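You operate a simulated robot arm through the tools that you are given. There is no shell and no other tool. Be economical: measure what you need, move in short steps, check, and stop when the job is done.

Carry out the task below with a simulated two-armed robot. There is one attempt and no reset: what you move stays moved.

JOB
Take the blue small cloth from the top of the wood-topped bench and put it on top of the brown wooden block on the top of the wood-topped bench. Take the purple roll from the top of the wood-topped bench and leave it on the white bay of the blue cart. Put the purple cloth on the top of the wood-topped bench away on the long bench top. Put the blue cap on the top of the wood-topped bench away on the long bench top. Take the folded cloth on the top of the wood-topped bench and put it away on the middle shelf of the black cart. Put the cloth on the top of the wood-topped bench away on the top of the square grey table. Take the white cap from the long bench top and leave it on the top of the side leaf. Put two of the cordless handsets from the long bench top on the middle shelf of the blue cart. Put the white block on top of the blue sheet. Take the green cover and put it on top of the green sheet. Take the grey sleeve from the top of the wooden bench with blue legs and put it in the inside of the brown tray. Push the lid of the cream box shut. Any order will do. Set down upright: green cover.

The check looks at the end state, three seconds after you hand in, the way a careful person would. Anything else that was tipped, shoved, dropped, spilled or broken makes it a failure. A push-on lid holds only when it is set on centred and level and pressed home; a screw cap is set on level and turned clockwise until tight. Flat cloth is picked up by pressing the open fingertips on it (5 to 10 N) and closing them slowly along it; thin cloth reads only 2 to 8 mm in the jaws.

ROBOT AND FRAMES
Two 7-joint arms with fingered hands on one trunk, on a base that drives. Base frame: it is fixed to the floor where the robot stands at the start and does not move with it; the origin is under the middle of the robot, x ahead of it, y to its left, z up. Units: cm, degrees, N and s.
The left shoulder is at the start at [2.7, 17.3, 141.4], the right one opposite. With the tool pointing down near the work surface each hand reaches from about 10 to 36 cm from the robot's upright axis, wherever it stands, measured 20 degrees to its own side. Places, roughly: blue cap (7x7x4 cm) [90, 100, 90]; blue sheet [75, 75, 75]; cloth (11x7x3 cm) [80, 130, 90]; cordless handset [275, 150, 100]; folded cloth (6x5x5 cm) [70, 110, 90]; green cover (9x7x9 cm) [280, -20, 90]; green sheet [300, 425, 50]; inside of the brown tray (20x22 cm) [-164, 22, 20]; lid of the cream box [-160, 140, 90]; long bench top [290, 110, 90]; middle shelf of the black cart [260, 720, 40]; middle shelf of the blue cart [-30, -60, 50]; purple cloth (11x7x3 cm) [90, 50, 90]; roll [75, 0, 100]; sleeve [-125, 25, 100]; small cloth [50, -25, 75]; top of the side leaf [-130, 420, 70]; top of the square grey table [-470, 480, 80]; white bay of the blue cart (31x24 cm) [-26, -60, 86]; white block (8x8x5 cm) [270, 200, 90]; white cap (7x7x4 cm) [270, 170, 90]; wooden block (8x16x8 cm) [80, 150, 90]. Payload 3.5 kg a hand.
The TCP of each hand is the grasp point between the finger pads, 3 cm short of the fingertips. In the tool frame z runs along the fingers and y along their closing line. The gripper opens to 10.4 cm. The gripper's body begins 3.5 cm behind the TCP. The gripper is a hand of 3 fingers: y runs from the thumb to the fingers, the wrist lies at [-1.5, -10.4, -17.8] in the tool frame.
Orientation is that of the tool frame in the base frame, as a unit quaternion [x, y, z, w]. With the fingers straight down and the wrist toward the robot, the tool's x, y and z point along [0, 1, 0], [1, 0, 0] and [0, 0, -1] of the base frame.

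CONTROLS
- The arms move only by the tool jog_arm. It takes "left_moves", "right_moves" or both (then of equal length, played together; a hand with none holds still); each is a list of rows, each an object (a shift or turn left out is 0) with "linear": the shift along the tool's x, y, z in units of 40 mm (1.0 is 40 mm), a list of three; "angular": the turn, a rotation vector about the tool's x, y, z in units of 8 degrees (1.0 is 8 degrees), a list of three. In form: [{"linear": [tx, ty, tz], "angular": [wx, wy, wz]}, ...]. A call has 1 to 10 rows; each row shifts and turns the commanded pose from where the row before left it, along the tool's axes as they then stand. A call with a number of a shift or a turn outside -1 to 1 is refused whole. Rows are played at 5 a second. More than 5 cm and 8.6 degrees between two rows, and nothing of the call is played. Where a pose cannot be reached the arm comes as near as it can. A force on the tool above 40 N (or 10 N above the force at the start of the call, whichever is more), or a blocked arm, ends the call early, and 0.2 s more pass. In this call time passes only in rows, and 0.2 s behind the last. It gives the time, the measured TCP pose, the force on the tool (base axes), the opening and the grip force at its end, in the units of the frame above (readings bear some noise), with the torque about the TCP (base axes, N m) and any sound that the robot's microphone picked up.
- Cameras (640 x 400 px; columns grow to the right, rows downward): "scene" is now at [6.03, -5.98, 157.55]; the picture's right is [-0.82, -0.57, 0.00], its down [-0.44, 0.64, -0.63] and it looks along [0.35, -0.51, -0.78] (base axes); focal length 214 px, centre (320, 200). "left" rides on the left gripper at [-6.4, -9.4, -11.7] in its tool frame; the picture's right is [-0.72, -0.33, 0.61], its down [0.64, -0.65, 0.40] and it looks along [0.27, 0.68, 0.68] (tool axes); focal length 238 px, centre (320, 200). "right" rides on the right gripper at [6.4, -9.4, -11.7] in its tool frame; the picture's right is [-0.72, 0.33, -0.61], its down [-0.64, -0.65, 0.40] and it looks along [-0.27, 0.68, 0.68] (tool axes); focal length 238 px, centre (320, 200). There is no depth. A picture from a camera that has moved, and an enlarged one, comes with that camera's place and axes in the base frame and with its lens. The place of the scene camera against the robot may be out by one fixed shift of up to 1.2 cm in any direction.
- grab_frame(camera): a new picture of that camera. No time passes.
- slide_trunk(by): slides the trunk up (or, below 0, down) by that many cm; the arms and the scene camera ride with it, the base frame stays. It gives what a move gives, with no picture.
- steer(legs): drives the robot by 1 to 6 legs, each [ahead, left, turn to the left] in cm, cm and degrees, along the robot's own axes; the way and the turn of a leg run together, so that a leg with both is an arc; at most 150 cm and 180 degrees a leg. The arms and the cameras ride along, it lands a little off, and it stops where it bumps. It gives what a move gives.
- move_fingers(index, middle, thumb_bend, thumb_turn, hand): sets how far each is bent, from 0 (flat) to 100 (curled in); at 30 the hand is open as for a grip, at 70 the pads meet at the TCP. One left out holds its place. A second passes; each finger stops where it meets its share of the squeeze, and holds until it gets a number again. It is the only way to open and close the hand. It gives what a move gives, with no picture; readings hold the bend of each and the force on the fingers (four entries, about 0 where the hand has none), thumb and palm. thumb_turn goes from beside the hand (0) to across from the fingers (100), as for a grip.
- pan_tilt(pan, tilt): turns the head with the scene camera to pan (to the left, within 86 degrees either way) and tilt (down, from -29 to 69), counted from straight ahead of the robot. It gives what a move gives.
- zoom(camera, box): a new picture of the part [left, top, right, bottom] of that camera's present view, enlarged. No time passes.
- sign_off(): hands the job in; it is judged then, once.

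Go step by step. Nothing tells you exact positions but the pictures and the camera data: compare them with the known pose of the tool, close in by small moves and look again before you grip or let go. The budget is 577 turns and 370 pictures, counting those below and the enlarged ones. Unless the task says otherwise, let go and move clear before handing in, and close with one line.

The tools are called after "Request:" by a JSON object that holds its "fn" and its "kwargs". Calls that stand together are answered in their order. jog_arm: Moves the arms, as the interface text tells. Its arguments: {"type":"object","properties":{"left_moves":{"type":"array"},"right_moves":{"type":"array"}},"required":[]} The other tools are called the same way: slide_trunk (by) slides the trunk up or down; move_fingers (index, middle, thumb_bend, thumb_turn, hand) moves the fingers one by one; steer (legs) drives the base; pan_tilt (pan, tilt) turns the head that bears the scene camera; grab_frame (camera) takes a picture; zoom (camera, box) takes an enlarged picture of a part of a camera's view; sign_off () hands the job in.

At the start:

```text
clock: 0.0
left_tcp_pos: [36.56, 4.79, 114.03]
left_orientation: [0.678, 0.725, 0.092, -0.081]
left_ft_force: [1.0, -0.3, -0.5]
left_moment: [0.02, -0.02, -0.01]
left_finger_gap: 10.39
left_gripper_force: 0.0
left_shape: jaw
left_bend: [30.0, 30.0, 30.0, 97.0]
left_finger forces: [0.0, 0.1, 0.1, 0.0, 0.0, 0.0]
right_tcp_pos: [32.89, -34.05, 114.75]
right_orientation: [0.708, 0.707, 0.0, -0.001]
right_ft_force: [0.7, 0.9, -0.6]
right_moment: [0.0, -0.02, 0.01]
right_finger_gap: 10.37
right_gripper_force: 0.0
right_shape: jaw
right_bend: [30.0, 30.0, 30.0, 98.0]
right_finger forces: [0.0, 0.0, 0.1, 0.0, 0.0, 0.0]
trunk travel left (down, up): [-50.8, 24.6]
robot x, y, heading: [-0.16, -0.23, 0.1]
head pan, tilt: [-55.4, 51.3]
```

scene: 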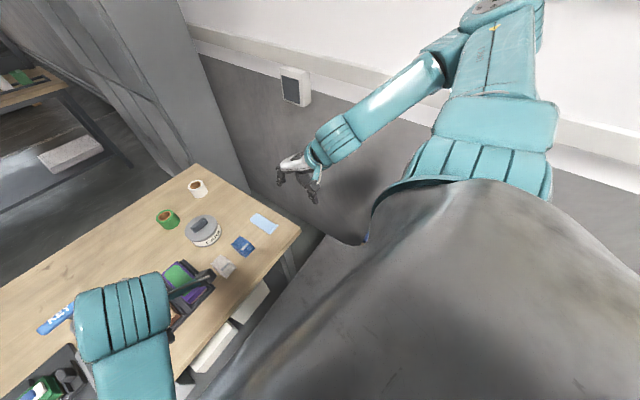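
right: 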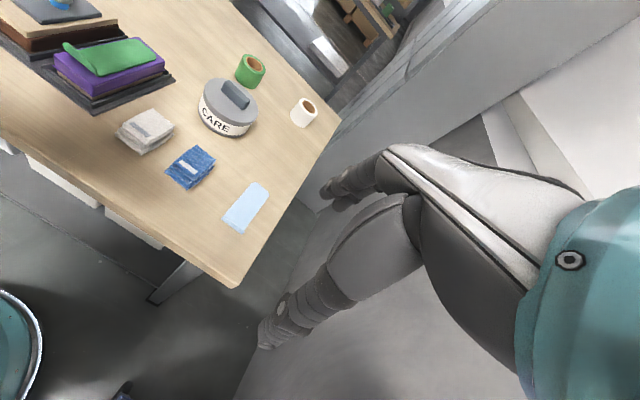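
left: 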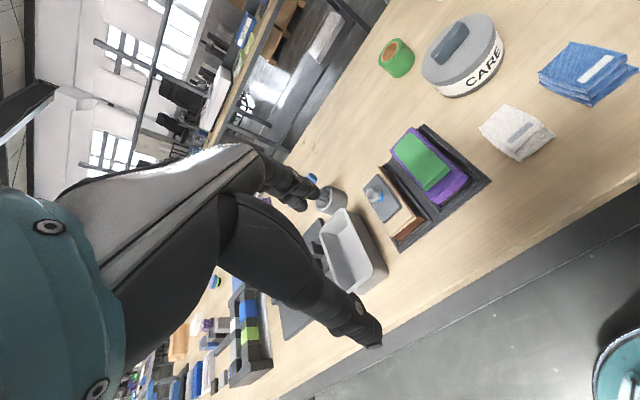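

I see the wooden bench ahead with cloths, a roll, a tray and other things. First I look around with the head camera to map the scene.

Request:
{"fn": "pan_tilt", "kwargs": {"pan": 0, "tilt": 35}}

Request:
{"fn": "grab_frame", "kwargs": {"camera": "scene"}}

Request:
{"fn": "pan_tilt", "kwargs": {"pan": 60, "tilt": 35}}

Request:
{"fn": "grab_frame", "kwargs": {"camera": "scene"}}

```text
clock: 1.2
left_tcp_pos: [36.53, 4.91, 113.97]
left_orientation: [0.677, 0.725, 0.095, -0.082]
left_ft_force: [0.9, 0.1, 0.2]
left_moment: [0.0, -0.04, 0.0]
left_finger_gap: 10.4
left_gripper_force: 0.1
left_shape: jaw
left_bend: [30.0, 30.0, 30.0, 97.0]
left_finger forces: [0.0, 0.1, 0.0, 0.0, 0.0, 0.0]
right_tcp_pos: [32.8, -34.0, 114.7]
right_orientation: [0.707, 0.707, 0.001, 0.0]
right_ft_force: [0.8, 0.8, 0.0]
right_moment: [0.05, 0.0, 0.01]
right_finger_gap: 10.37
right_gripper_force: 0.1
right_shape: jaw
right_bend: [30.0, 30.0, 30.0, 98.0]
right_finger forces: [0.0, 0.0, 0.0, 0.1, 0.0, 0.1]
trunk travel left (down, up): [-50.8, 24.6]
robot x, y, heading: [0.25, 0.23, -0.0]
head pan, tilt: [0.0, 35.0]
```

```text
366 pictures are left
camera scene: at [10.54, 0.25, 159.9], right [0.0, -1.0, 0.0], down [-0.57, 0.0, -0.82], along [0.82, 0.0, -0.57], focal length 214 px, centre (320, 200)
```

scene: 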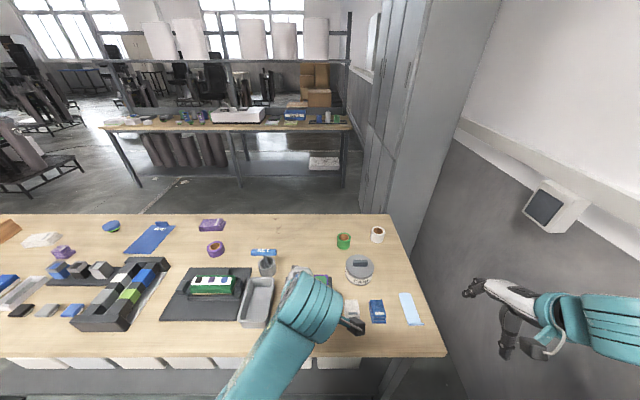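

```text
clock: 2.5
left_tcp_pos: [36.45, 5.0, 114.03]
left_orientation: [0.678, 0.724, 0.094, -0.082]
left_ft_force: [0.0, 0.0, 0.2]
left_moment: [0.01, 0.02, 0.01]
left_finger_gap: 10.36
left_gripper_force: 0.1
left_shape: jaw
left_bend: [30.0, 30.0, 30.0, 97.0]
left_finger forces: [0.0, 0.1, 0.0, 0.0, 0.1, 0.1]
right_tcp_pos: [32.84, -34.09, 114.78]
right_orientation: [0.707, 0.708, 0.001, 0.001]
right_ft_force: [-0.4, 0.4, 0.8]
right_moment: [0.02, 0.0, 0.0]
right_finger_gap: 10.33
right_gripper_force: 0.1
right_shape: jaw
right_bend: [30.0, 30.0, 30.0, 98.0]
right_finger forces: [0.0, 0.1, 0.0, 0.0, 0.0, 0.1]
trunk travel left (down, up): [-50.8, 24.6]
robot x, y, heading: [-0.14, 0.23, 0.2]
head pan, tilt: [60.0, 35.0]
```

```text
365 pictures are left
camera scene: at [6.15, 7.88, 159.9], right [0.87, -0.5, 0.0], down [-0.29, -0.5, -0.82], along [0.41, 0.71, -0.57], focal length 214 px, centre (320, 200)
```

scene: 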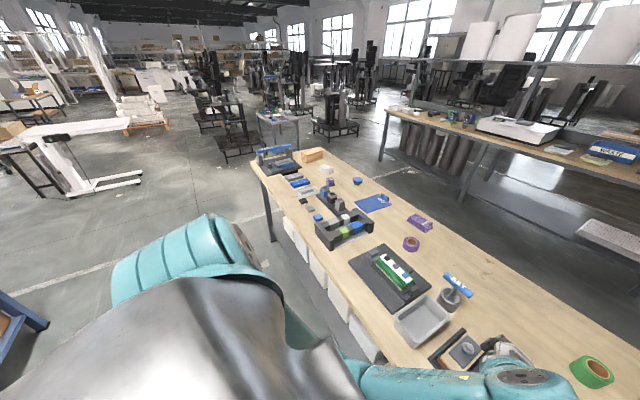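

The bench runs along y about 40–95 cm ahead. I zoom to identify items.

Request:
{"fn": "zoom", "kwargs": {"camera": "scene", "box": [240, 130, 480, 280]}}

Request:
{"fn": "pan_tilt", "kwargs": {"pan": 25, "tilt": 45}}

Request:
{"fn": "zoom", "kwargs": {"camera": "scene", "box": [100, 60, 500, 310]}}

```text
2.67 times, centred on (360, 205) of scene
camera zoom: at [6.15, 7.88, 159.9], right [0.87, -0.5, 0.0], down [-0.29, -0.5, -0.82], along [0.41, 0.71, -0.57], focal length 572 px, centre (213, 187)
```

zoom: 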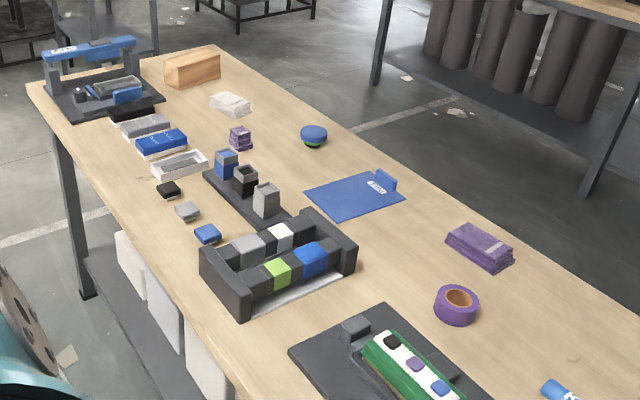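

```text
clock: 3.6
left_tcp_pos: [36.52, 4.96, 113.96]
left_orientation: [0.678, 0.725, 0.094, -0.082]
left_ft_force: [-0.5, -0.6, 0.0]
left_moment: [0.02, -0.01, 0.03]
left_finger_gap: 10.38
left_gripper_force: 0.0
left_shape: jaw
left_bend: [30.0, 30.0, 30.0, 97.0]
left_finger forces: [0.1, 0.1, 0.1, 0.0, 0.0, 0.0]
right_tcp_pos: [32.84, -33.98, 114.81]
right_orientation: [0.707, 0.707, -0.001, 0.0]
right_ft_force: [-0.3, 0.4, 0.1]
right_moment: [0.01, 0.02, 0.0]
right_finger_gap: 10.37
right_gripper_force: 0.1
right_shape: jaw
right_bend: [30.0, 30.0, 30.0, 98.0]
right_finger forces: [0.0, 0.0, 0.1, 0.0, 0.0, 0.0]
trunk travel left (down, up): [-50.8, 24.6]
robot x, y, heading: [0.25, 0.23, -0.2]
head pan, tilt: [25.0, 45.0]
```

```text
1.60 times, centred on (300, 185) of scene
camera zoom: at [9.1, 3.71, 158.42], right [0.42, -0.91, 0.0], down [-0.64, -0.3, -0.71], along [0.64, 0.3, -0.71], focal length 343 px, centre (352, 224)
```

zoom: 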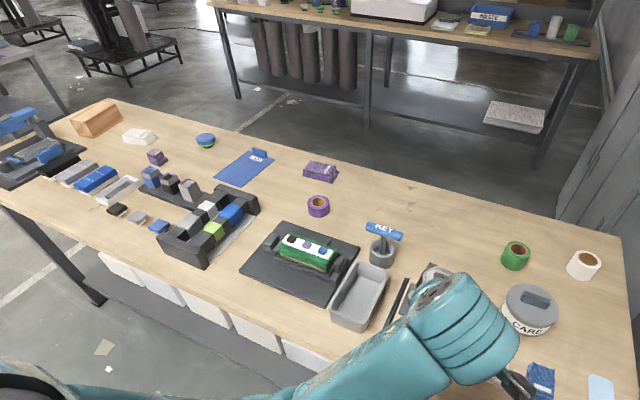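

Request:
{"fn": "zoom", "kwargs": {"camera": "right", "box": [100, 40, 340, 270]}}

Request:
{"fn": "pan_tilt", "kwargs": {"pan": -86, "tilt": 35}}

Request:
{"fn": "grab_frame", "kwargs": {"camera": "scene"}}

Request:
{"fn": "pan_tilt", "kwargs": {"pan": 86, "tilt": 25}}

Request:
{"fn": "grab_frame", "kwargs": {"camera": "scene"}}

```text
1.74 times, centred on (220, 155) of right
camera zoom: at [23.37, -27.7, 126.56], right [0.33, -0.72, 0.61], down [-0.65, -0.64, -0.4], along [0.68, -0.27, -0.68], focal length 414 px, centre (494, 278)
```

zoom: 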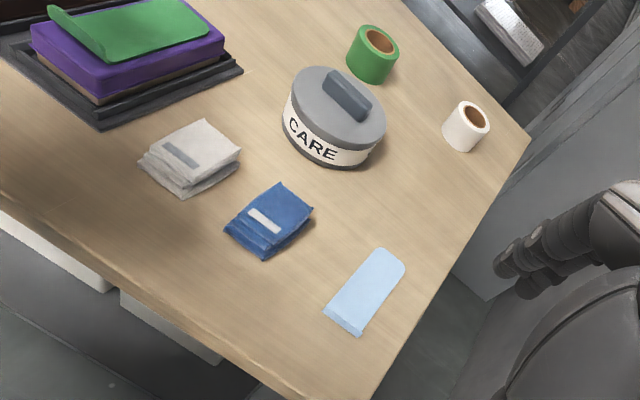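

```text
clock: 5.5
left_tcp_pos: [36.49, 4.8, 113.9]
left_orientation: [0.677, 0.725, 0.094, -0.081]
left_ft_force: [0.2, 0.0, 0.2]
left_moment: [0.0, 0.01, -0.02]
left_finger_gap: 10.37
left_gripper_force: 0.0
left_shape: jaw
left_bend: [30.0, 30.0, 30.0, 97.0]
left_finger forces: [0.1, 0.0, 0.1, 0.0, 0.0, 0.0]
right_tcp_pos: [32.82, -34.1, 114.82]
right_orientation: [0.706, 0.708, 0.0, 0.0]
right_ft_force: [-0.4, -0.4, 0.3]
right_moment: [0.02, -0.02, 0.0]
right_finger_gap: 10.35
right_gripper_force: 0.0
right_shape: jaw
right_bend: [30.0, 30.0, 30.0, 98.0]
right_finger forces: [0.0, 0.0, 0.0, 0.1, 0.0, 0.0]
trunk travel left (down, up): [-50.8, 24.6]
robot x, y, heading: [-0.11, 0.25, 0.1]
head pan, tilt: [-85.9, 35.0]
```

```text
361 pictures are left
camera scene: at [2.36, -8.52, 159.9], right [-1.0, -0.07, 0.0], down [-0.04, 0.57, -0.82], along [0.06, -0.82, -0.57], focal length 214 px, centre (320, 200)
```

scene: 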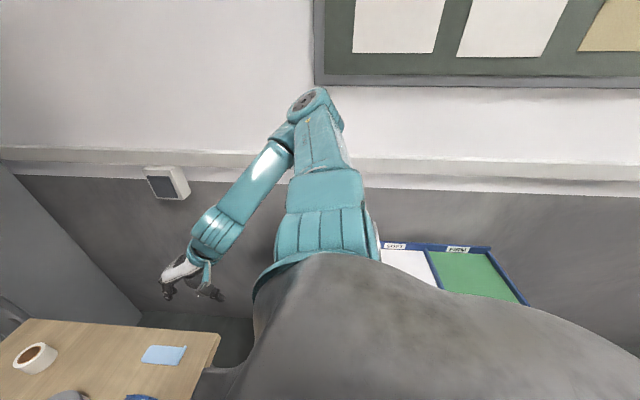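

```text
clock: 8.1
left_tcp_pos: [36.52, 4.89, 114.14]
left_orientation: [0.677, 0.725, 0.094, -0.081]
left_ft_force: [0.2, 0.0, 0.4]
left_moment: [-0.01, -0.02, 0.01]
left_finger_gap: 10.36
left_gripper_force: 0.0
left_shape: jaw
left_bend: [30.0, 30.0, 30.0, 97.0]
left_finger forces: [0.1, 0.0, 0.1, 0.1, 0.1, 0.1]
right_tcp_pos: [32.84, -33.99, 114.8]
right_orientation: [0.707, 0.707, 0.0, 0.0]
right_ft_force: [-0.3, -0.2, 0.9]
right_moment: [0.0, 0.01, 0.02]
right_finger_gap: 10.36
right_gripper_force: 0.1
right_shape: jaw
right_bend: [30.0, 30.0, 30.0, 98.0]
right_finger forces: [0.0, 0.0, 0.0, 0.1, 0.1, 0.0]
trunk travel left (down, up): [-50.8, 24.6]
robot x, y, heading: [-0.04, 0.16, 0.0]
head pan, tilt: [85.9, 25.0]
```

```text
360 pictures are left
camera scene: at [2.39, 9.45, 161.48], right [1.0, -0.07, 0.0], down [-0.03, -0.42, -0.91], along [0.06, 0.9, -0.42], focal length 214 px, centre (320, 200)
```

scene: 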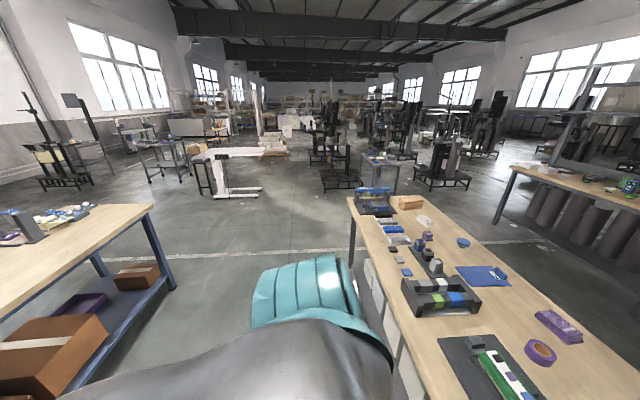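

The dark-blue folded cloth triangulates to about [48, -19, 87], so the bench top is near z 84–85. I'll bring the right hand above it and check.

Request:
{"fn": "jog_arm", "kwargs": {"right_moves": [{"linear": [0.75, 0.8, 0]}, {"linear": [0.75, 0.8, 0]}, {"linear": [0.75, 0.8, 0.3]}, {"linear": [0.75, 0.8, 0.6]}, {"linear": [0.75, 0.7, 0.8]}, {"linear": [0, 0, 0.8]}]}}

Request:
{"fn": "grab_frame", "kwargs": {"camera": "right"}}

Request:
{"fn": "pan_tilt", "kwargs": {"pan": -20, "tilt": 60}}

Request:
{"fn": "grab_frame", "kwargs": {"camera": "scene"}}

```text
refused: row 5 steps farther than a row can; nothing moved
```

```text
359 pictures are left
camera right: at [23.37, -27.7, 126.55], right [0.33, -0.72, 0.61], down [-0.65, -0.64, -0.4], along [0.68, -0.27, -0.68], focal length 238 px, centre (320, 200)
```

right: 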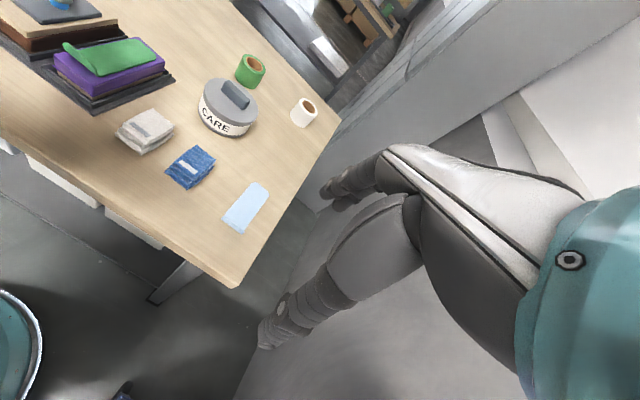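

```text
clock: 9.9
left_tcp_pos: [36.47, 4.93, 113.94]
left_orientation: [0.677, 0.725, 0.095, -0.082]
left_ft_force: [-1.0, -1.1, 0.3]
left_moment: [-0.04, -0.03, -0.01]
left_finger_gap: 10.39
left_gripper_force: 0.1
left_shape: jaw
left_bend: [30.0, 30.0, 30.0, 97.0]
left_finger forces: [0.0, 0.0, 0.0, 0.0, 0.0, 0.1]
right_tcp_pos: [32.86, -34.06, 114.78]
right_orientation: [0.707, 0.707, 0.0, 0.0]
right_ft_force: [-0.7, 0.0, -0.6]
right_moment: [-0.03, 0.01, -0.01]
right_finger_gap: 10.35
right_gripper_force: 0.1
right_shape: jaw
right_bend: [30.0, 30.0, 30.0, 98.0]
right_finger forces: [0.0, 0.1, 0.1, 0.0, 0.0, 0.0]
trunk travel left (down, up): [-50.8, 24.6]
robot x, y, heading: [0.39, -0.04, 0.0]
head pan, tilt: [-20.0, 60.0]
```

```text
358 pictures are left
camera scene: at [8.0, -2.01, 156.47], right [-0.34, -0.94, 0.0], down [-0.81, 0.3, -0.5], along [0.47, -0.17, -0.87], focal length 214 px, centre (320, 200)
```

scene: 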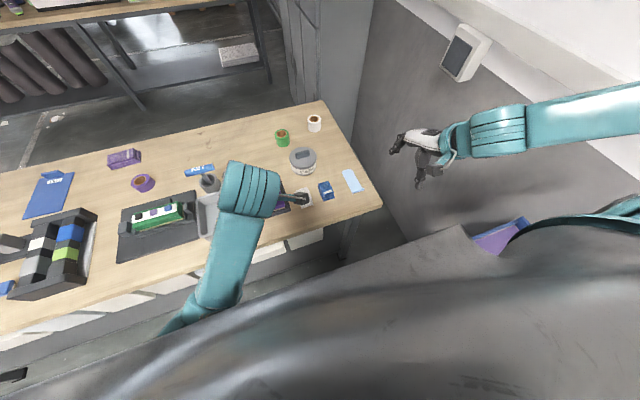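

Request:
{"fn": "jog_arm", "kwargs": {"right_moves": [{"linear": [0.75, 0.8, 0]}, {"linear": [0.75, 0.8, 0]}, {"linear": [0.75, 0.8, 0.3]}, {"linear": [0.75, 0.8, 0.5]}, {"linear": [0.75, 0.7, 0.6]}, {"linear": [0, 0, 0.8]}]}}

Request:
{"fn": "grab_frame", "kwargs": {"camera": "right"}}

```text
clock: 11.3
left_tcp_pos: [36.52, 4.81, 114.1]
left_orientation: [0.677, 0.725, 0.096, -0.082]
left_ft_force: [-0.5, 0.6, -1.2]
left_moment: [0.02, 0.0, 0.02]
left_finger_gap: 10.39
left_gripper_force: 0.1
left_shape: jaw
left_bend: [30.0, 30.0, 30.0, 97.0]
left_finger forces: [0.0, 0.0, 0.0, 0.1, 0.0, 0.0]
right_tcp_pos: [48.13, -19.12, 106.12]
right_orientation: [0.707, 0.707, 0.0, 0.0]
right_ft_force: [0.9, 0.1, 0.5]
right_moment: [-0.01, 0.0, 0.03]
right_finger_gap: 10.36
right_gripper_force: 0.0
right_shape: jaw
right_bend: [30.0, 30.0, 30.0, 98.0]
right_finger forces: [0.0, 0.0, 0.0, 0.1, 0.1, 0.0]
trunk travel left (down, up): [-50.8, 24.6]
robot x, y, heading: [-0.01, -0.05, -0.0]
head pan, tilt: [-20.0, 60.0]
```

```text
357 pictures are left
camera right: at [38.72, -12.82, 117.77], right [0.33, -0.72, 0.61], down [-0.65, -0.64, -0.4], along [0.68, -0.27, -0.68], focal length 238 px, centre (320, 200)
```

right: 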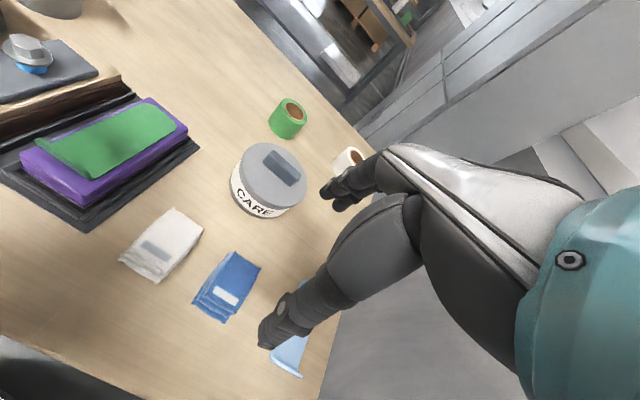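

Request:
{"fn": "jog_arm", "kwargs": {"right_moves": [{"linear": [-0.1, 0.05, 1]}, {"linear": [0, 0, 1]}, {"linear": [0, 0, 1]}, {"linear": [0, 0, 0.75]}]}}

Request:
{"fn": "grab_frame", "kwargs": {"camera": "right"}}

Request:
{"fn": "zoom", "kwargs": {"camera": "scene", "box": [220, 110, 420, 235]}}

```text
clock: 12.3
left_tcp_pos: [36.46, 4.94, 114.09]
left_orientation: [0.677, 0.725, 0.094, -0.083]
left_ft_force: [0.6, -0.6, 0.1]
left_moment: [0.01, -0.01, 0.01]
left_finger_gap: 10.38
left_gripper_force: 0.1
left_shape: jaw
left_bend: [30.0, 30.0, 30.0, 97.0]
left_finger forces: [0.0, 0.0, 0.0, 0.1, 0.0, 0.0]
right_tcp_pos: [48.34, -19.65, 90.83]
right_orientation: [0.706, 0.708, 0.0, 0.0]
right_ft_force: [0.0, -0.6, -0.3]
right_moment: [-0.02, 0.02, -0.04]
right_finger_gap: 10.36
right_gripper_force: 0.0
right_shape: jaw
right_bend: [30.0, 30.0, 30.0, 98.0]
right_finger forces: [0.0, 0.0, 0.1, 0.0, 0.1, 0.0]
trunk travel left (down, up): [-50.8, 24.6]
robot x, y, heading: [-0.18, -0.11, 0.1]
head pan, tilt: [-20.0, 60.0]
```

```text
356 pictures are left
camera right: at [38.82, -13.24, 102.54], right [0.33, -0.72, 0.61], down [-0.65, -0.64, -0.4], along [0.68, -0.27, -0.68], focal length 238 px, centre (320, 200)
```

right: 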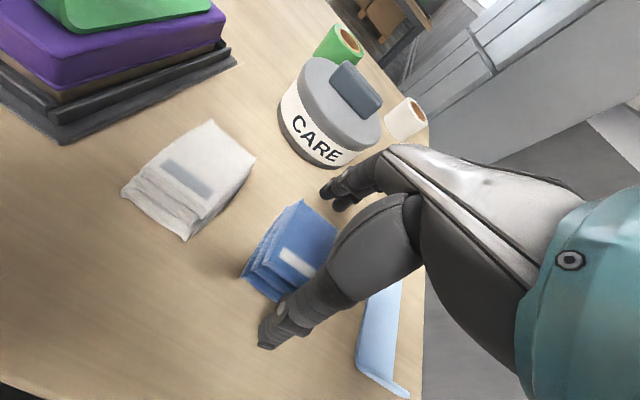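

```text
3.20 times, centred on (320, 172) of scene
camera zoom: at [8.01, -1.99, 156.47], right [-0.34, -0.94, 0.0], down [-0.81, 0.3, -0.5], along [0.47, -0.17, -0.87], focal length 686 px, centre (320, 288)
```

zoom: 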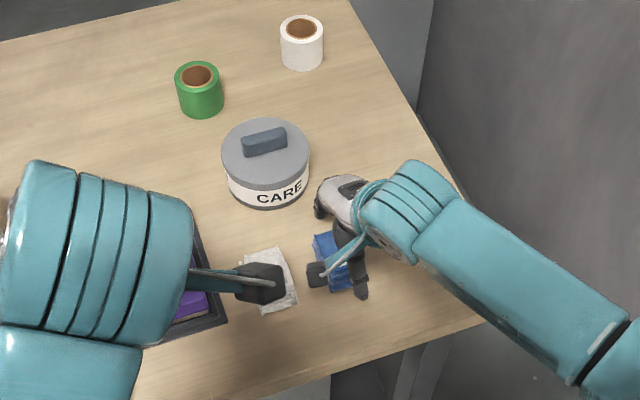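

Request:
{"fn": "jog_arm", "kwargs": {"right_moves": [{"linear": [0, 0, 0.4]}, {"linear": [0, 0, 0.3]}]}}

Request:
{"fn": "grab_frame", "kwargs": {"camera": "right"}}

```text
clock: 12.9
left_tcp_pos: [36.21, 4.92, 114.08]
left_orientation: [0.677, 0.725, 0.095, -0.081]
left_ft_force: [-0.1, 0.6, 0.1]
left_moment: [-0.02, -0.04, 0.01]
left_finger_gap: 10.37
left_gripper_force: 0.0
left_shape: jaw
left_bend: [30.0, 30.0, 30.0, 97.0]
left_finger forces: [0.0, 0.1, 0.0, 0.1, 0.0, 0.1]
right_tcp_pos: [48.65, -19.48, 88.83]
right_orientation: [0.706, 0.708, 0.007, 0.006]
right_ft_force: [-5.4, -3.4, 31.8]
right_moment: [-0.34, -1.37, -0.25]
right_finger_gap: 10.1
right_gripper_force: 0.0
right_shape: jaw
right_bend: [30.0, 30.0, 30.0, 98.0]
right_finger forces: [0.1, 28.1, 0.0, 0.0, 3.6, 0.0]
trunk travel left (down, up): [-50.8, 24.6]
robot x, y, heading: [-0.0, 0.06, -0.1]
head pan, tilt: [-20.0, 60.0]
```

```text
354 pictures are left
camera right: at [39.04, -13.13, 100.37], right [0.32, -0.72, 0.62], down [-0.65, -0.64, -0.42], along [0.7, -0.27, -0.67], focal length 238 px, centre (320, 200)
```

right: 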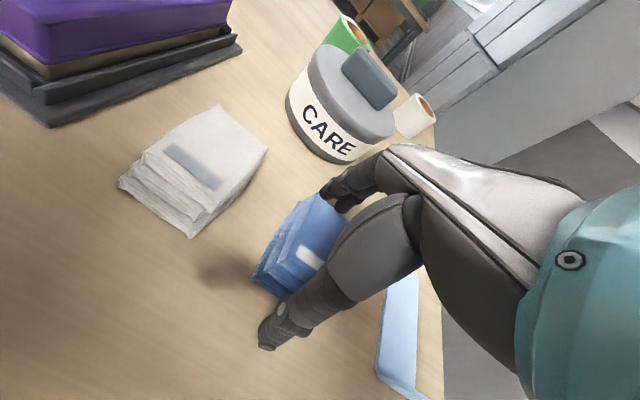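

Request:
{"fn": "jog_arm", "kwargs": {"right_moves": [{"linear": [0, 0, -0.3]}, {"linear": [0, 0.2, 0]}, {"linear": [0, 0, 0.2]}]}}

Request:
{"fn": "jog_arm", "kwargs": {"right_moves": [{"linear": [0, 0, 0.1]}]}}

Request:
{"fn": "zoom", "kwargs": {"camera": "right", "box": [220, 140, 420, 360]}}

```text
clock: 13.7
left_tcp_pos: [36.23, 4.92, 114.17]
left_orientation: [0.677, 0.725, 0.095, -0.081]
left_ft_force: [-0.9, -0.1, -0.1]
left_moment: [-0.02, 0.02, 0.03]
left_finger_gap: 10.36
left_gripper_force: 0.0
left_shape: jaw
left_bend: [30.0, 30.0, 30.0, 97.0]
left_finger forces: [0.0, 0.0, 0.0, 0.0, 0.0, 0.1]
right_tcp_pos: [49.44, -19.4, 88.97]
right_orientation: [0.706, 0.708, 0.002, 0.002]
right_ft_force: [-4.9, -1.4, 19.5]
right_moment: [-0.25, -1.0, -0.16]
right_finger_gap: 10.16
right_gripper_force: 0.0
right_shape: jaw
right_bend: [30.0, 30.0, 30.0, 98.0]
right_finger forces: [0.1, 19.5, 0.0, 0.0, 0.0, 0.0]
trunk travel left (down, up): [-50.8, 24.6]
robot x, y, heading: [-0.31, -0.03, -0.2]
head pan, tilt: [-20.0, 60.0]
```

```text
clock: 14.1
left_tcp_pos: [36.22, 4.99, 114.01]
left_orientation: [0.677, 0.725, 0.095, -0.081]
left_ft_force: [0.2, 0.3, 0.1]
left_moment: [0.01, -0.02, 0.0]
left_finger_gap: 10.37
left_gripper_force: 0.0
left_shape: jaw
left_bend: [30.0, 30.0, 30.0, 97.0]
left_finger forces: [0.1, 0.1, 0.0, 0.0, 0.1, 0.0]
right_tcp_pos: [49.41, -19.34, 88.71]
right_orientation: [0.707, 0.707, 0.006, 0.003]
right_ft_force: [-5.4, -2.1, 34.3]
right_moment: [-0.36, -1.53, -0.16]
right_finger_gap: 10.04
right_gripper_force: 0.1
right_shape: jaw
right_bend: [30.0, 30.0, 29.0, 98.0]
right_finger forces: [0.3, 31.2, 0.0, 0.1, 2.9, 0.0]
trunk travel left (down, up): [-50.8, 24.6]
robot x, y, heading: [0.24, -0.24, 0.1]
head pan, tilt: [-20.0, 60.0]
```

```text
1.82 times, centred on (320, 250) of right
camera zoom: at [39.9, -13.0, 100.39], right [0.32, -0.72, 0.62], down [-0.65, -0.64, -0.41], along [0.69, -0.27, -0.67], focal length 433 px, centre (320, 109)
```

zoom: 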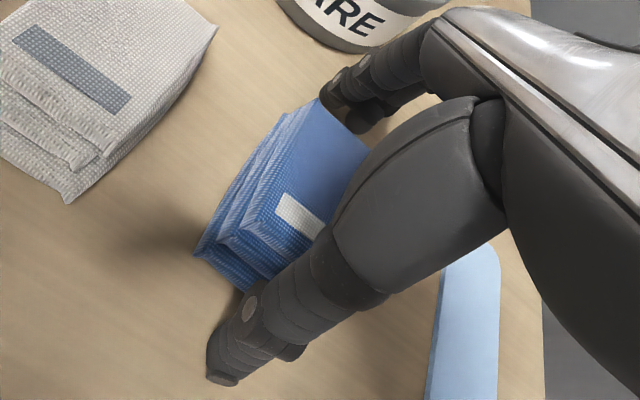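

Request:
{"fn": "jog_arm", "kwargs": {"right_moves": [{"linear": [0, 0, -0.12]}]}}

Request:
{"fn": "move_fingers", "kwargs": {"hand": "right", "index": 45, "middle": 45, "thumb_bend": 45}}

Request:
{"fn": "move_fingers", "kwargs": {"hand": "right", "index": 60, "middle": 60, "thumb_bend": 60}}

Request:
{"fn": "zoom", "kwargs": {"camera": "right", "box": [220, 140, 420, 360]}}

```text
clock: 14.5
left_tcp_pos: [36.24, 5.01, 114.0]
left_orientation: [0.677, 0.725, 0.095, -0.081]
left_ft_force: [-0.8, -0.5, 0.4]
left_moment: [-0.01, 0.02, 0.03]
left_finger_gap: 10.39
left_gripper_force: 0.1
left_shape: jaw
left_bend: [30.0, 30.0, 30.0, 97.0]
left_finger forces: [0.0, 0.0, 0.0, 0.0, 0.0, 0.0]
right_tcp_pos: [49.44, -19.41, 88.8]
right_orientation: [0.706, 0.708, 0.001, 0.001]
right_ft_force: [-4.3, 0.9, 22.7]
right_moment: [-0.2, -1.22, -0.07]
right_finger_gap: 10.1
right_gripper_force: 0.1
right_shape: jaw
right_bend: [30.0, 30.0, 30.0, 98.0]
right_finger forces: [0.1, 22.8, 0.1, 0.1, 0.2, 0.0]
trunk travel left (down, up): [-50.8, 24.6]
robot x, y, heading: [0.23, -0.13, -0.3]
head pan, tilt: [-20.0, 60.0]
```

```text
clock: 15.5
left_tcp_pos: [36.28, 4.97, 114.2]
left_orientation: [0.677, 0.725, 0.095, -0.081]
left_ft_force: [-0.1, 0.1, 0.6]
left_moment: [0.01, -0.01, 0.02]
left_finger_gap: 10.39
left_gripper_force: 0.1
left_shape: jaw
left_bend: [30.0, 30.0, 30.0, 97.0]
left_finger forces: [0.0, 0.1, 0.0, 0.0, 0.0, 0.0]
right_tcp_pos: [49.63, -19.4, 89.1]
right_orientation: [0.707, 0.707, 0.004, 0.003]
right_ft_force: [2.4, 0.0, 27.6]
right_moment: [-0.18, -1.39, 0.04]
right_finger_gap: 7.58
right_gripper_force: 15.8
right_shape: fingers
right_bend: [41.0, 33.0, 41.0, 98.0]
right_finger forces: [3.9, 23.5, 0.0, 0.1, 4.2, 0.0]
trunk travel left (down, up): [-50.8, 24.6]
robot x, y, heading: [0.13, -0.53, -0.0]
head pan, tilt: [-20.0, 60.0]
```

```text
clock: 16.5
left_tcp_pos: [36.32, 5.06, 114.09]
left_orientation: [0.677, 0.726, 0.095, -0.082]
left_ft_force: [-0.4, -0.1, 0.5]
left_moment: [0.06, 0.01, -0.02]
left_finger_gap: 10.39
left_gripper_force: 0.1
left_shape: jaw
left_bend: [30.0, 30.0, 30.0, 97.0]
left_finger forces: [0.1, 0.1, 0.0, 0.0, 0.0, 0.0]
right_tcp_pos: [49.63, -19.39, 89.15]
right_orientation: [0.707, 0.707, 0.004, 0.003]
right_ft_force: [1.3, -0.7, 30.0]
right_moment: [-0.12, -0.83, 0.07]
right_finger_gap: 6.96
right_gripper_force: 27.0
right_shape: fingers
right_bend: [41.0, 34.0, 48.0, 97.0]
right_finger forces: [15.3, 18.0, 0.0, 0.1, 20.7, 0.0]
trunk travel left (down, up): [-50.8, 24.6]
robot x, y, heading: [0.42, 0.07, 0.1]
head pan, tilt: [-20.0, 60.0]
```

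```text
1.82 times, centred on (320, 250) of right
camera zoom: at [40.04, -13.03, 100.79], right [0.32, -0.72, 0.62], down [-0.65, -0.64, -0.41], along [0.69, -0.27, -0.67], focal length 433 px, centre (320, 109)
```

zoom: 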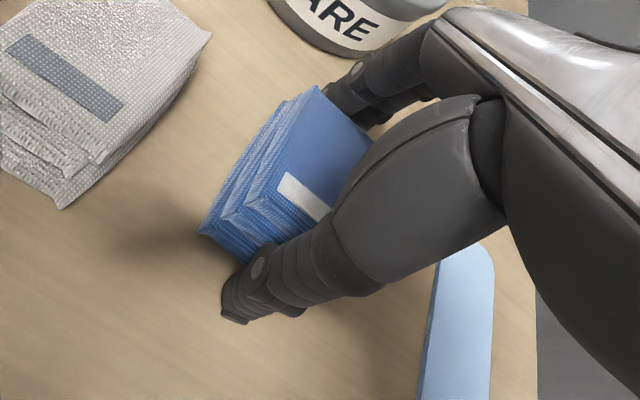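

The hand holds the blue cloth at about 7 cm. I lift it.

Request:
{"fn": "jog_arm", "kwargs": {"right_moves": [{"linear": [0, 0, -0.3]}, {"linear": [0, 0, -0.7]}, {"linear": [0, 0, -1]}, {"linear": [0, 0, -1]}]}}

Request:
{"fn": "grab_frame", "kwargs": {"camera": "right"}}

```text
clock: 17.5
left_tcp_pos: [36.38, 5.04, 114.15]
left_orientation: [0.677, 0.725, 0.095, -0.082]
left_ft_force: [-0.3, 0.5, -0.6]
left_moment: [-0.03, 0.02, -0.01]
left_finger_gap: 10.42
left_gripper_force: 0.1
left_shape: jaw
left_bend: [30.0, 30.0, 30.0, 97.0]
left_finger forces: [0.0, 0.0, 0.1, 0.0, 0.0, 0.0]
right_tcp_pos: [49.22, -19.58, 100.79]
right_orientation: [0.707, 0.707, -0.001, 0.0]
right_ft_force: [-0.1, 0.2, -0.4]
right_moment: [0.01, -0.01, -0.02]
right_finger_gap: 6.78
right_gripper_force: 15.6
right_shape: fingers
right_bend: [39.0, 42.0, 50.0, 97.0]
right_finger forces: [15.6, 0.3, 0.0, 0.1, 16.1, 0.0]
trunk travel left (down, up): [-50.8, 24.6]
robot x, y, heading: [0.02, -0.17, 0.2]
head pan, tilt: [-20.0, 60.0]
```

```text
351 pictures are left
camera right: at [39.73, -13.28, 112.46], right [0.33, -0.72, 0.61], down [-0.65, -0.64, -0.4], along [0.68, -0.27, -0.68], focal length 238 px, centre (320, 200)
```

right: 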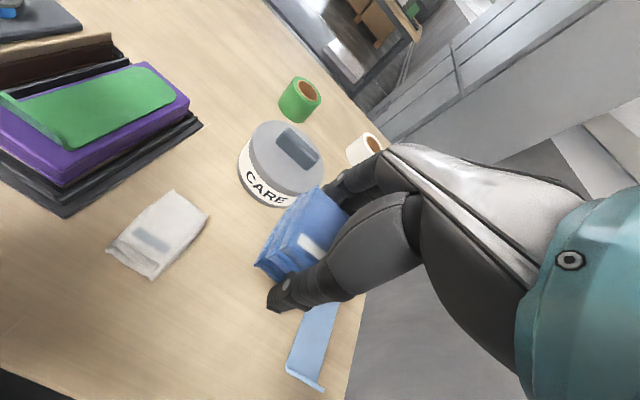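

Request:
{"fn": "move_fingers", "kwargs": {"hand": "right", "index": 60, "middle": 60, "thumb_bend": 60}}

Request:
{"fn": "jog_arm", "kwargs": {"right_moves": [{"linear": [0, 0, -1]}, {"linear": [0, 0, -1]}, {"linear": [0, -0.3, -1]}, {"linear": [-0.5, -0.8, -0.4]}, {"linear": [-0.5, -0.8, 0]}, {"linear": [-0.5, -0.8, 0]}, {"linear": [-0.5, -0.8, 0]}, {"linear": [0, -0.8, 0]}]}}

Request:
{"fn": "pan_tilt", "kwargs": {"pan": 40, "tilt": 10}}

Request:
{"fn": "grab_frame", "kwargs": {"camera": "scene"}}

```text
clock: 18.5
left_tcp_pos: [36.55, 4.8, 114.03]
left_orientation: [0.677, 0.725, 0.095, -0.082]
left_ft_force: [-0.5, -0.1, 0.0]
left_moment: [0.03, -0.01, -0.01]
left_finger_gap: 10.39
left_gripper_force: 0.0
left_shape: jaw
left_bend: [30.0, 30.0, 30.0, 97.0]
left_finger forces: [0.1, 0.0, 0.1, 0.0, 0.1, 0.0]
right_tcp_pos: [49.19, -19.61, 100.75]
right_orientation: [0.707, 0.707, -0.001, 0.0]
right_ft_force: [-0.3, -0.6, -0.8]
right_moment: [0.04, -0.01, 0.04]
right_finger_gap: 6.8
right_gripper_force: 21.5
right_shape: fingers
right_bend: [41.0, 48.0, 49.0, 96.0]
right_finger forces: [12.2, 8.5, 0.0, 0.0, 21.3, 0.0]
trunk travel left (down, up): [-50.8, 24.6]
robot x, y, heading: [-0.09, -0.14, 0.1]
head pan, tilt: [-20.0, 60.0]
```

```text
clock: 20.3
left_tcp_pos: [36.45, 4.78, 114.08]
left_orientation: [0.677, 0.725, 0.094, -0.082]
left_ft_force: [-0.2, 0.1, -0.5]
left_moment: [-0.01, 0.02, 0.04]
left_finger_gap: 10.39
left_gripper_force: 0.0
left_shape: jaw
left_bend: [30.0, 30.0, 30.0, 97.0]
left_finger forces: [0.0, 0.1, 0.0, 0.0, 0.0, 0.0]
right_tcp_pos: [34.03, -27.74, 113.77]
right_orientation: [0.707, 0.707, 0.0, 0.001]
right_ft_force: [-0.7, -0.1, -1.0]
right_moment: [0.0, 0.0, 0.01]
right_finger_gap: 6.76
right_gripper_force: 20.4
right_shape: fingers
right_bend: [41.0, 48.0, 49.0, 96.0]
right_finger forces: [12.1, 8.4, 0.0, 0.0, 20.9, 0.0]
right hand out of reach, approached as far as the arm can: row 8
trunk travel left (down, up): [-50.8, 24.6]
robot x, y, heading: [-0.14, 0.11, 0.0]
head pan, tilt: [-20.0, 60.0]
```

```text
clock: 21.6
left_tcp_pos: [36.55, 4.94, 114.16]
left_orientation: [0.677, 0.725, 0.094, -0.081]
left_ft_force: [0.1, -0.6, 0.3]
left_moment: [0.03, -0.01, -0.06]
left_finger_gap: 10.36
left_gripper_force: 0.1
left_shape: jaw
left_bend: [30.0, 30.0, 30.0, 97.0]
left_finger forces: [0.0, 0.1, 0.1, 0.0, 0.0, 0.1]
right_tcp_pos: [33.96, -27.71, 113.63]
right_orientation: [0.707, 0.707, 0.001, 0.0]
right_ft_force: [0.5, 0.9, -1.2]
right_moment: [0.01, -0.01, -0.01]
right_finger_gap: 6.78
right_gripper_force: 20.7
right_shape: fingers
right_bend: [41.0, 48.0, 49.0, 96.0]
right_finger forces: [12.1, 8.5, 0.0, 0.0, 20.9, 0.0]
trunk travel left (down, up): [-50.8, 24.6]
robot x, y, heading: [0.09, 0.38, -0.1]
head pan, tilt: [40.0, 10.0]
```

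```text
350 pictures are left
camera scene: at [8.86, 6.23, 163.91], right [0.64, -0.77, 0.0], down [-0.13, -0.11, -0.98], along [0.75, 0.63, -0.17], focal length 214 px, centre (320, 200)
```

scene: 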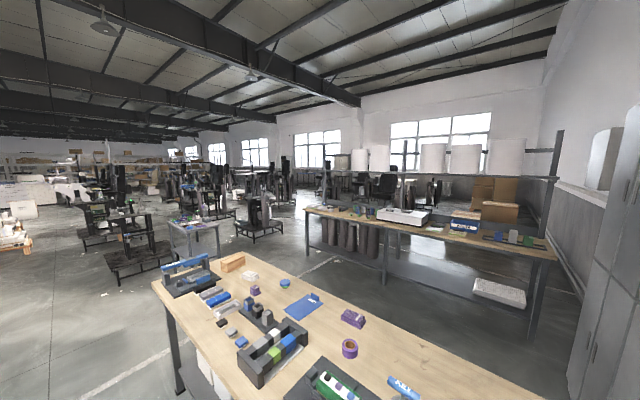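

Request:
{"fn": "steer", "kwargs": {"legs": [[0, 120, 0], [0, 110, 0], [145, 0, 0], [0, 0, 90], [0, 0, 90]]}}

Request:
{"fn": "pan_tilt", "kwargs": {"pan": 35, "tilt": 35}}

Request:
{"fn": "grab_frame", "kwargs": {"camera": "scene"}}

```text
clock: 47.4
left_tcp_pos: [101.68, 226.71, 114.08]
left_orientation: [0.744, -0.656, 0.085, 0.092]
left_ft_force: [-0.2, 0.4, 0.1]
left_moment: [0.0, -0.03, -0.03]
left_finger_gap: 10.43
left_gripper_force: 0.1
left_shape: jaw
left_bend: [30.0, 30.0, 30.0, 97.0]
left_finger forces: [0.1, 0.0, 0.0, 0.1, 0.0, 0.0]
right_tcp_pos: [102.52, 259.44, 113.6]
right_orientation: [0.727, -0.687, 0.0, 0.0]
right_ft_force: [-0.6, 0.3, -0.5]
right_moment: [0.03, -0.02, 0.0]
right_finger_gap: 6.7
right_gripper_force: 19.5
right_shape: fingers
right_bend: [42.0, 49.0, 49.0, 96.0]
right_finger forces: [11.4, 8.1, 0.0, 0.1, 19.8, 0.0]
trunk travel left (down, up): [-50.8, 24.6]
robot x, y, heading: [138.35, 233.82, -176.7]
head pan, tilt: [40.0, 10.0]
```

```text
clock: 48.3
left_tcp_pos: [101.87, 226.67, 114.06]
left_orientation: [0.744, -0.656, 0.085, 0.092]
left_ft_force: [-0.5, 0.4, -0.3]
left_moment: [0.02, -0.03, 0.0]
left_finger_gap: 10.41
left_gripper_force: 0.1
left_shape: jaw
left_bend: [30.0, 30.0, 30.0, 97.0]
left_finger forces: [0.1, 0.0, 0.1, 0.0, 0.1, 0.1]
right_tcp_pos: [102.55, 259.65, 113.7]
right_orientation: [0.728, -0.686, 0.0, 0.0]
right_ft_force: [0.1, -0.1, 0.3]
right_moment: [0.0, 0.0, 0.0]
right_finger_gap: 6.72
right_gripper_force: 19.6
right_shape: fingers
right_bend: [42.0, 49.0, 49.0, 96.0]
right_finger forces: [11.4, 8.1, 0.0, 0.1, 19.8, 0.0]
trunk travel left (down, up): [-50.8, 24.6]
robot x, y, heading: [137.94, 233.26, -176.8]
head pan, tilt: [35.0, 35.0]
```

```text
349 pictures are left
camera scene: at [128.93, 228.52, 159.91], right [-0.62, 0.78, 0.0], down [0.45, 0.36, -0.82], along [-0.64, -0.51, -0.57], focal length 214 px, centre (320, 200)
```

scene: 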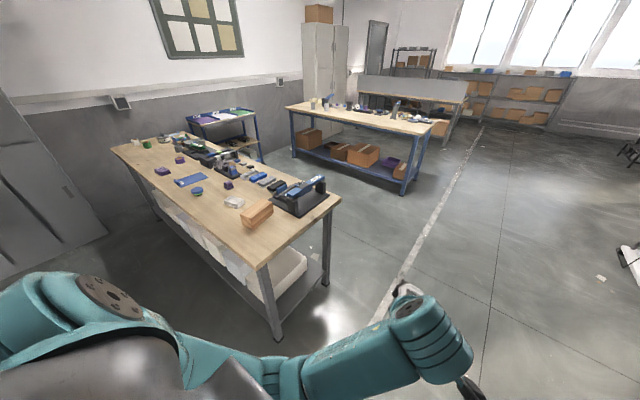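

Request:
{"fn": "steer", "kwargs": {"legs": [[0, 0, -3.2], [2, 98, 0]]}}

Request:
{"fn": "pan_tilt", "kwargs": {"pan": -10, "tilt": 55}}

Request:
{"fn": "grab_frame", "kwargs": {"camera": "scene"}}

```text
clock: 53.9
left_tcp_pos: [100.65, 128.09, 113.96]
left_orientation: [0.73, -0.672, 0.082, 0.094]
left_ft_force: [-1.3, 0.0, 0.3]
left_moment: [0.01, 0.0, -0.06]
left_finger_gap: 10.39
left_gripper_force: 0.1
left_shape: jaw
left_bend: [30.0, 30.0, 30.0, 97.0]
left_finger forces: [0.0, 0.0, 0.0, 0.1, 0.0, 0.0]
right_tcp_pos: [102.61, 160.74, 113.75]
right_orientation: [0.713, -0.701, -0.001, 0.0]
right_ft_force: [1.5, -0.2, -1.1]
right_moment: [0.0, 0.0, -0.02]
right_finger_gap: 6.72
right_gripper_force: 19.6
right_shape: fingers
right_bend: [42.0, 49.0, 49.0, 96.0]
right_finger forces: [11.5, 8.0, 0.0, 0.0, 19.9, 0.1]
trunk travel left (down, up): [-50.8, 24.6]
robot x, y, heading: [136.92, 133.29, -179.0]
head pan, tilt: [35.0, 35.0]
```

```text
clock: 55.0
left_tcp_pos: [100.4, 128.0, 114.08]
left_orientation: [0.73, -0.672, 0.083, 0.094]
left_ft_force: [0.1, -0.2, 1.0]
left_moment: [-0.01, 0.02, -0.03]
left_finger_gap: 10.38
left_gripper_force: 0.0
left_shape: jaw
left_bend: [30.0, 30.0, 30.0, 97.0]
left_finger forces: [0.0, 0.1, 0.0, 0.0, 0.0, 0.0]
right_tcp_pos: [102.64, 160.75, 113.58]
right_orientation: [0.713, -0.701, -0.001, 0.0]
right_ft_force: [-0.2, 0.1, 0.6]
right_moment: [0.0, 0.0, 0.01]
right_finger_gap: 6.71
right_gripper_force: 20.0
right_shape: fingers
right_bend: [42.0, 49.0, 49.0, 96.0]
right_finger forces: [11.4, 8.0, 0.1, 0.0, 19.8, 0.1]
trunk travel left (down, up): [-50.8, 24.6]
robot x, y, heading: [137.21, 133.46, -179.1]
head pan, tilt: [-10.0, 55.0]
```

```text
348 pictures are left
camera scene: at [127.65, 134.93, 157.08], right [0.16, 0.99, 0.0], down [0.81, -0.13, -0.57], along [-0.57, 0.09, -0.82], focal length 214 px, centre (320, 200)
```

scene: 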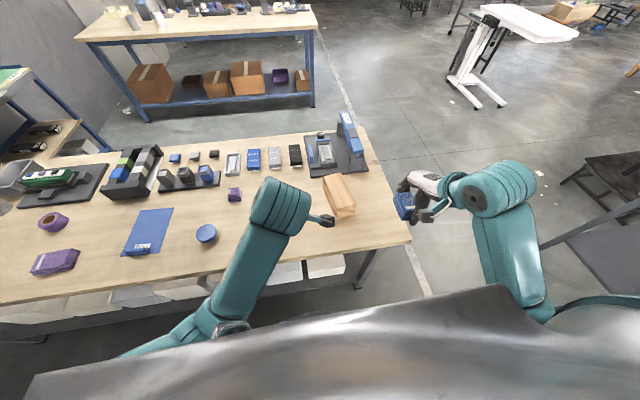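

Request:
{"fn": "jog_arm", "kwargs": {"right_moves": [{"linear": [0.4, 0.9, 0]}, {"linear": [0.4, 0.9, 0]}, {"linear": [0.47, 0.9, 0]}, {"linear": [0.5, 0.9, 0.3]}, {"linear": [0.5, 0.9, 0.4]}, {"linear": [0.4, 0.8, 0.4]}, {"linear": [0, 0, 0.8]}], "left_moves": [{"linear": [0.8, 0, 0]}, {"linear": [0.8, 0, 0]}, {"linear": [0.8, 0, 0]}, {"linear": [0.8, 0, 0]}, {"linear": [0, 0, 0]}, {"linear": [0, 0, 0]}, {"linear": [0, 0, 0]}]}}

Request:
{"fn": "grab_frame", "kwargs": {"camera": "scene"}}

Request:
{"fn": "grab_frame", "kwargs": {"camera": "right"}}

```text
clock: 56.6
left_tcp_pos: [101.64, 116.05, 117.37]
left_orientation: [0.73, -0.672, 0.083, 0.094]
left_ft_force: [0.1, 0.1, 0.6]
left_moment: [0.01, 0.0, 0.0]
left_finger_gap: 10.36
left_gripper_force: 0.0
left_shape: jaw
left_bend: [30.0, 30.0, 30.0, 97.0]
left_finger forces: [0.0, 0.0, 0.0, 0.0, 0.0, 0.1]
right_tcp_pos: [81.6, 149.77, 106.02]
right_orientation: [0.713, -0.701, -0.001, 0.001]
right_ft_force: [0.5, 1.0, 0.2]
right_moment: [0.02, 0.01, -0.01]
right_finger_gap: 6.7
right_gripper_force: 19.1
right_shape: fingers
right_bend: [42.0, 49.0, 49.0, 96.0]
right_finger forces: [11.4, 7.9, 0.1, 0.0, 19.6, 0.0]
trunk travel left (down, up): [-50.8, 24.6]
robot x, y, heading: [136.83, 133.56, -179.1]
head pan, tilt: [-10.0, 55.0]
```

```text
347 pictures are left
camera scene: at [127.71, 135.01, 157.08], right [0.16, 0.99, 0.0], down [0.81, -0.13, -0.57], along [-0.57, 0.09, -0.82], focal length 214 px, centre (320, 200)
```

scene: 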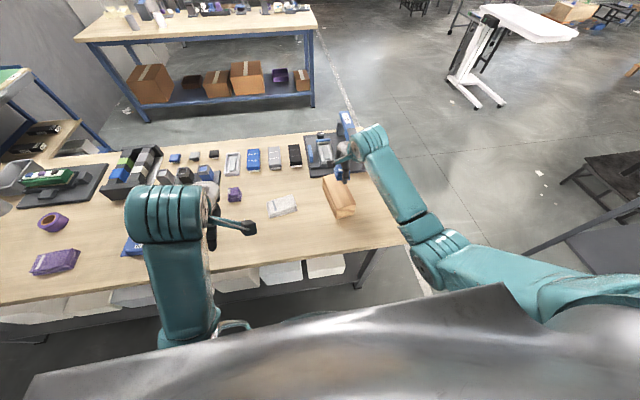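

```text
346 pictures are left
camera right: at [91.17, 143.57, 117.78], right [-0.34, 0.71, 0.61], down [0.64, 0.65, -0.41], along [-0.69, 0.26, -0.68], focal length 238 px, centre (320, 200)
```

right: 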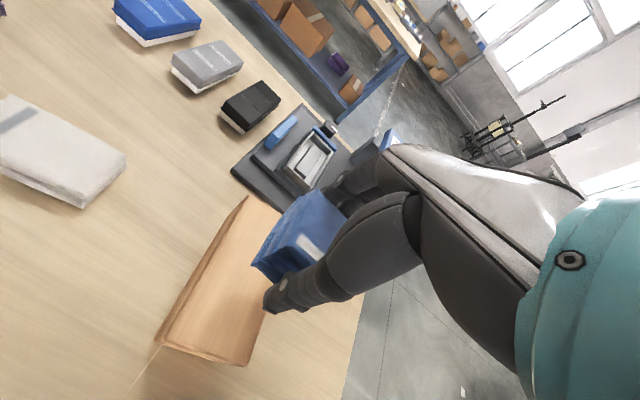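

Request:
{"fn": "jog_arm", "kwargs": {"right_moves": [{"linear": [0, 0, 0.8]}, {"linear": [0, 0, 0.8]}, {"linear": [0, 0, 0.4]}, {"linear": [0, 0, 0.1]}]}}

Request:
{"fn": "grab_frame", "kwargs": {"camera": "right"}}

```text
clock: 57.6
left_tcp_pos: [101.51, 115.95, 117.19]
left_orientation: [0.73, -0.672, 0.083, 0.095]
left_ft_force: [-0.7, -0.1, 1.2]
left_moment: [0.03, -0.03, 0.02]
left_finger_gap: 10.36
left_gripper_force: 0.0
left_shape: jaw
left_bend: [30.0, 30.0, 30.0, 97.0]
left_finger forces: [0.1, 0.0, 0.1, 0.0, 0.0, 0.0]
right_tcp_pos: [81.73, 149.76, 97.79]
right_orientation: [0.713, -0.701, 0.0, 0.0]
right_ft_force: [-0.1, 0.7, -0.2]
right_moment: [0.0, 0.03, -0.01]
right_finger_gap: 6.73
right_gripper_force: 19.6
right_shape: fingers
right_bend: [42.0, 49.0, 49.0, 96.0]
right_finger forces: [11.3, 8.1, 0.1, 0.0, 19.5, 0.1]
trunk travel left (down, up): [-50.8, 24.6]
robot x, y, heading: [137.09, 133.64, -179.3]
head pan, tilt: [-10.0, 55.0]
```

```text
345 pictures are left
camera right: at [91.23, 143.53, 109.47], right [-0.34, 0.71, 0.61], down [0.64, 0.65, -0.4], along [-0.69, 0.26, -0.68], focal length 238 px, centre (320, 200)
```

right: 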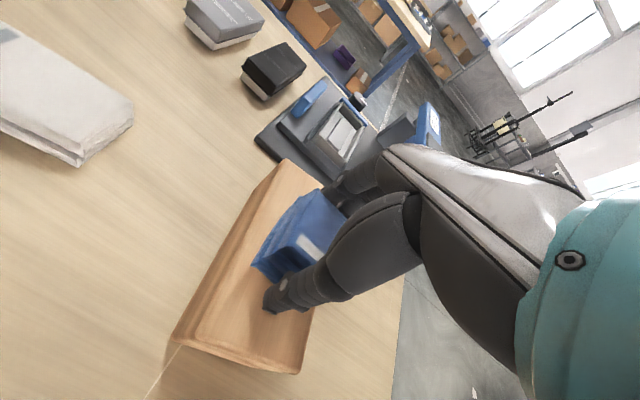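

Request:
{"fn": "jog_arm", "kwargs": {"right_moves": [{"linear": [0, 0, 0.1]}, {"linear": [0, 0, 0.05]}]}}

Request:
{"fn": "jog_arm", "kwargs": {"right_moves": [{"linear": [0, 0, 0.06]}]}}

```text
clock: 58.2
left_tcp_pos: [101.61, 115.96, 117.3]
left_orientation: [0.73, -0.671, 0.083, 0.094]
left_ft_force: [-0.3, -0.5, 1.0]
left_moment: [-0.02, -0.03, 0.03]
left_finger_gap: 10.38
left_gripper_force: 0.1
left_shape: jaw
left_bend: [30.0, 30.0, 30.0, 97.0]
left_finger forces: [0.0, 0.1, 0.0, 0.0, 0.1, 0.0]
right_tcp_pos: [81.64, 149.8, 97.09]
right_orientation: [0.713, -0.701, 0.0, 0.0]
right_ft_force: [-0.4, 0.1, 1.2]
right_moment: [0.0, 0.06, -0.01]
right_finger_gap: 6.7
right_gripper_force: 20.6
right_shape: fingers
right_bend: [42.0, 49.0, 49.0, 96.0]
right_finger forces: [11.3, 9.8, 0.0, 0.0, 19.7, 0.1]
trunk travel left (down, up): [-50.8, 24.6]
robot x, y, heading: [137.04, 133.58, -179.4]
head pan, tilt: [-10.0, 55.0]
```

```text
clock: 58.6
left_tcp_pos: [101.67, 115.99, 117.36]
left_orientation: [0.73, -0.672, 0.082, 0.094]
left_ft_force: [-0.7, 0.2, 0.2]
left_moment: [-0.01, 0.0, -0.01]
left_finger_gap: 10.41
left_gripper_force: 0.0
left_shape: jaw
left_bend: [30.0, 30.0, 30.0, 97.0]
left_finger forces: [0.1, 0.0, 0.0, 0.0, 0.0, 0.1]
right_tcp_pos: [81.63, 149.75, 97.08]
right_orientation: [0.713, -0.701, -0.002, 0.001]
right_ft_force: [2.1, -1.3, 8.1]
right_moment: [0.06, 0.32, 0.0]
right_finger_gap: 6.7
right_gripper_force: 25.5
right_shape: fingers
right_bend: [42.0, 49.0, 49.0, 96.0]
right_finger forces: [11.0, 19.1, 0.1, 0.1, 21.3, 0.1]
trunk travel left (down, up): [-50.8, 24.6]
robot x, y, heading: [136.84, 133.6, -178.9]
head pan, tilt: [-10.0, 55.0]
```

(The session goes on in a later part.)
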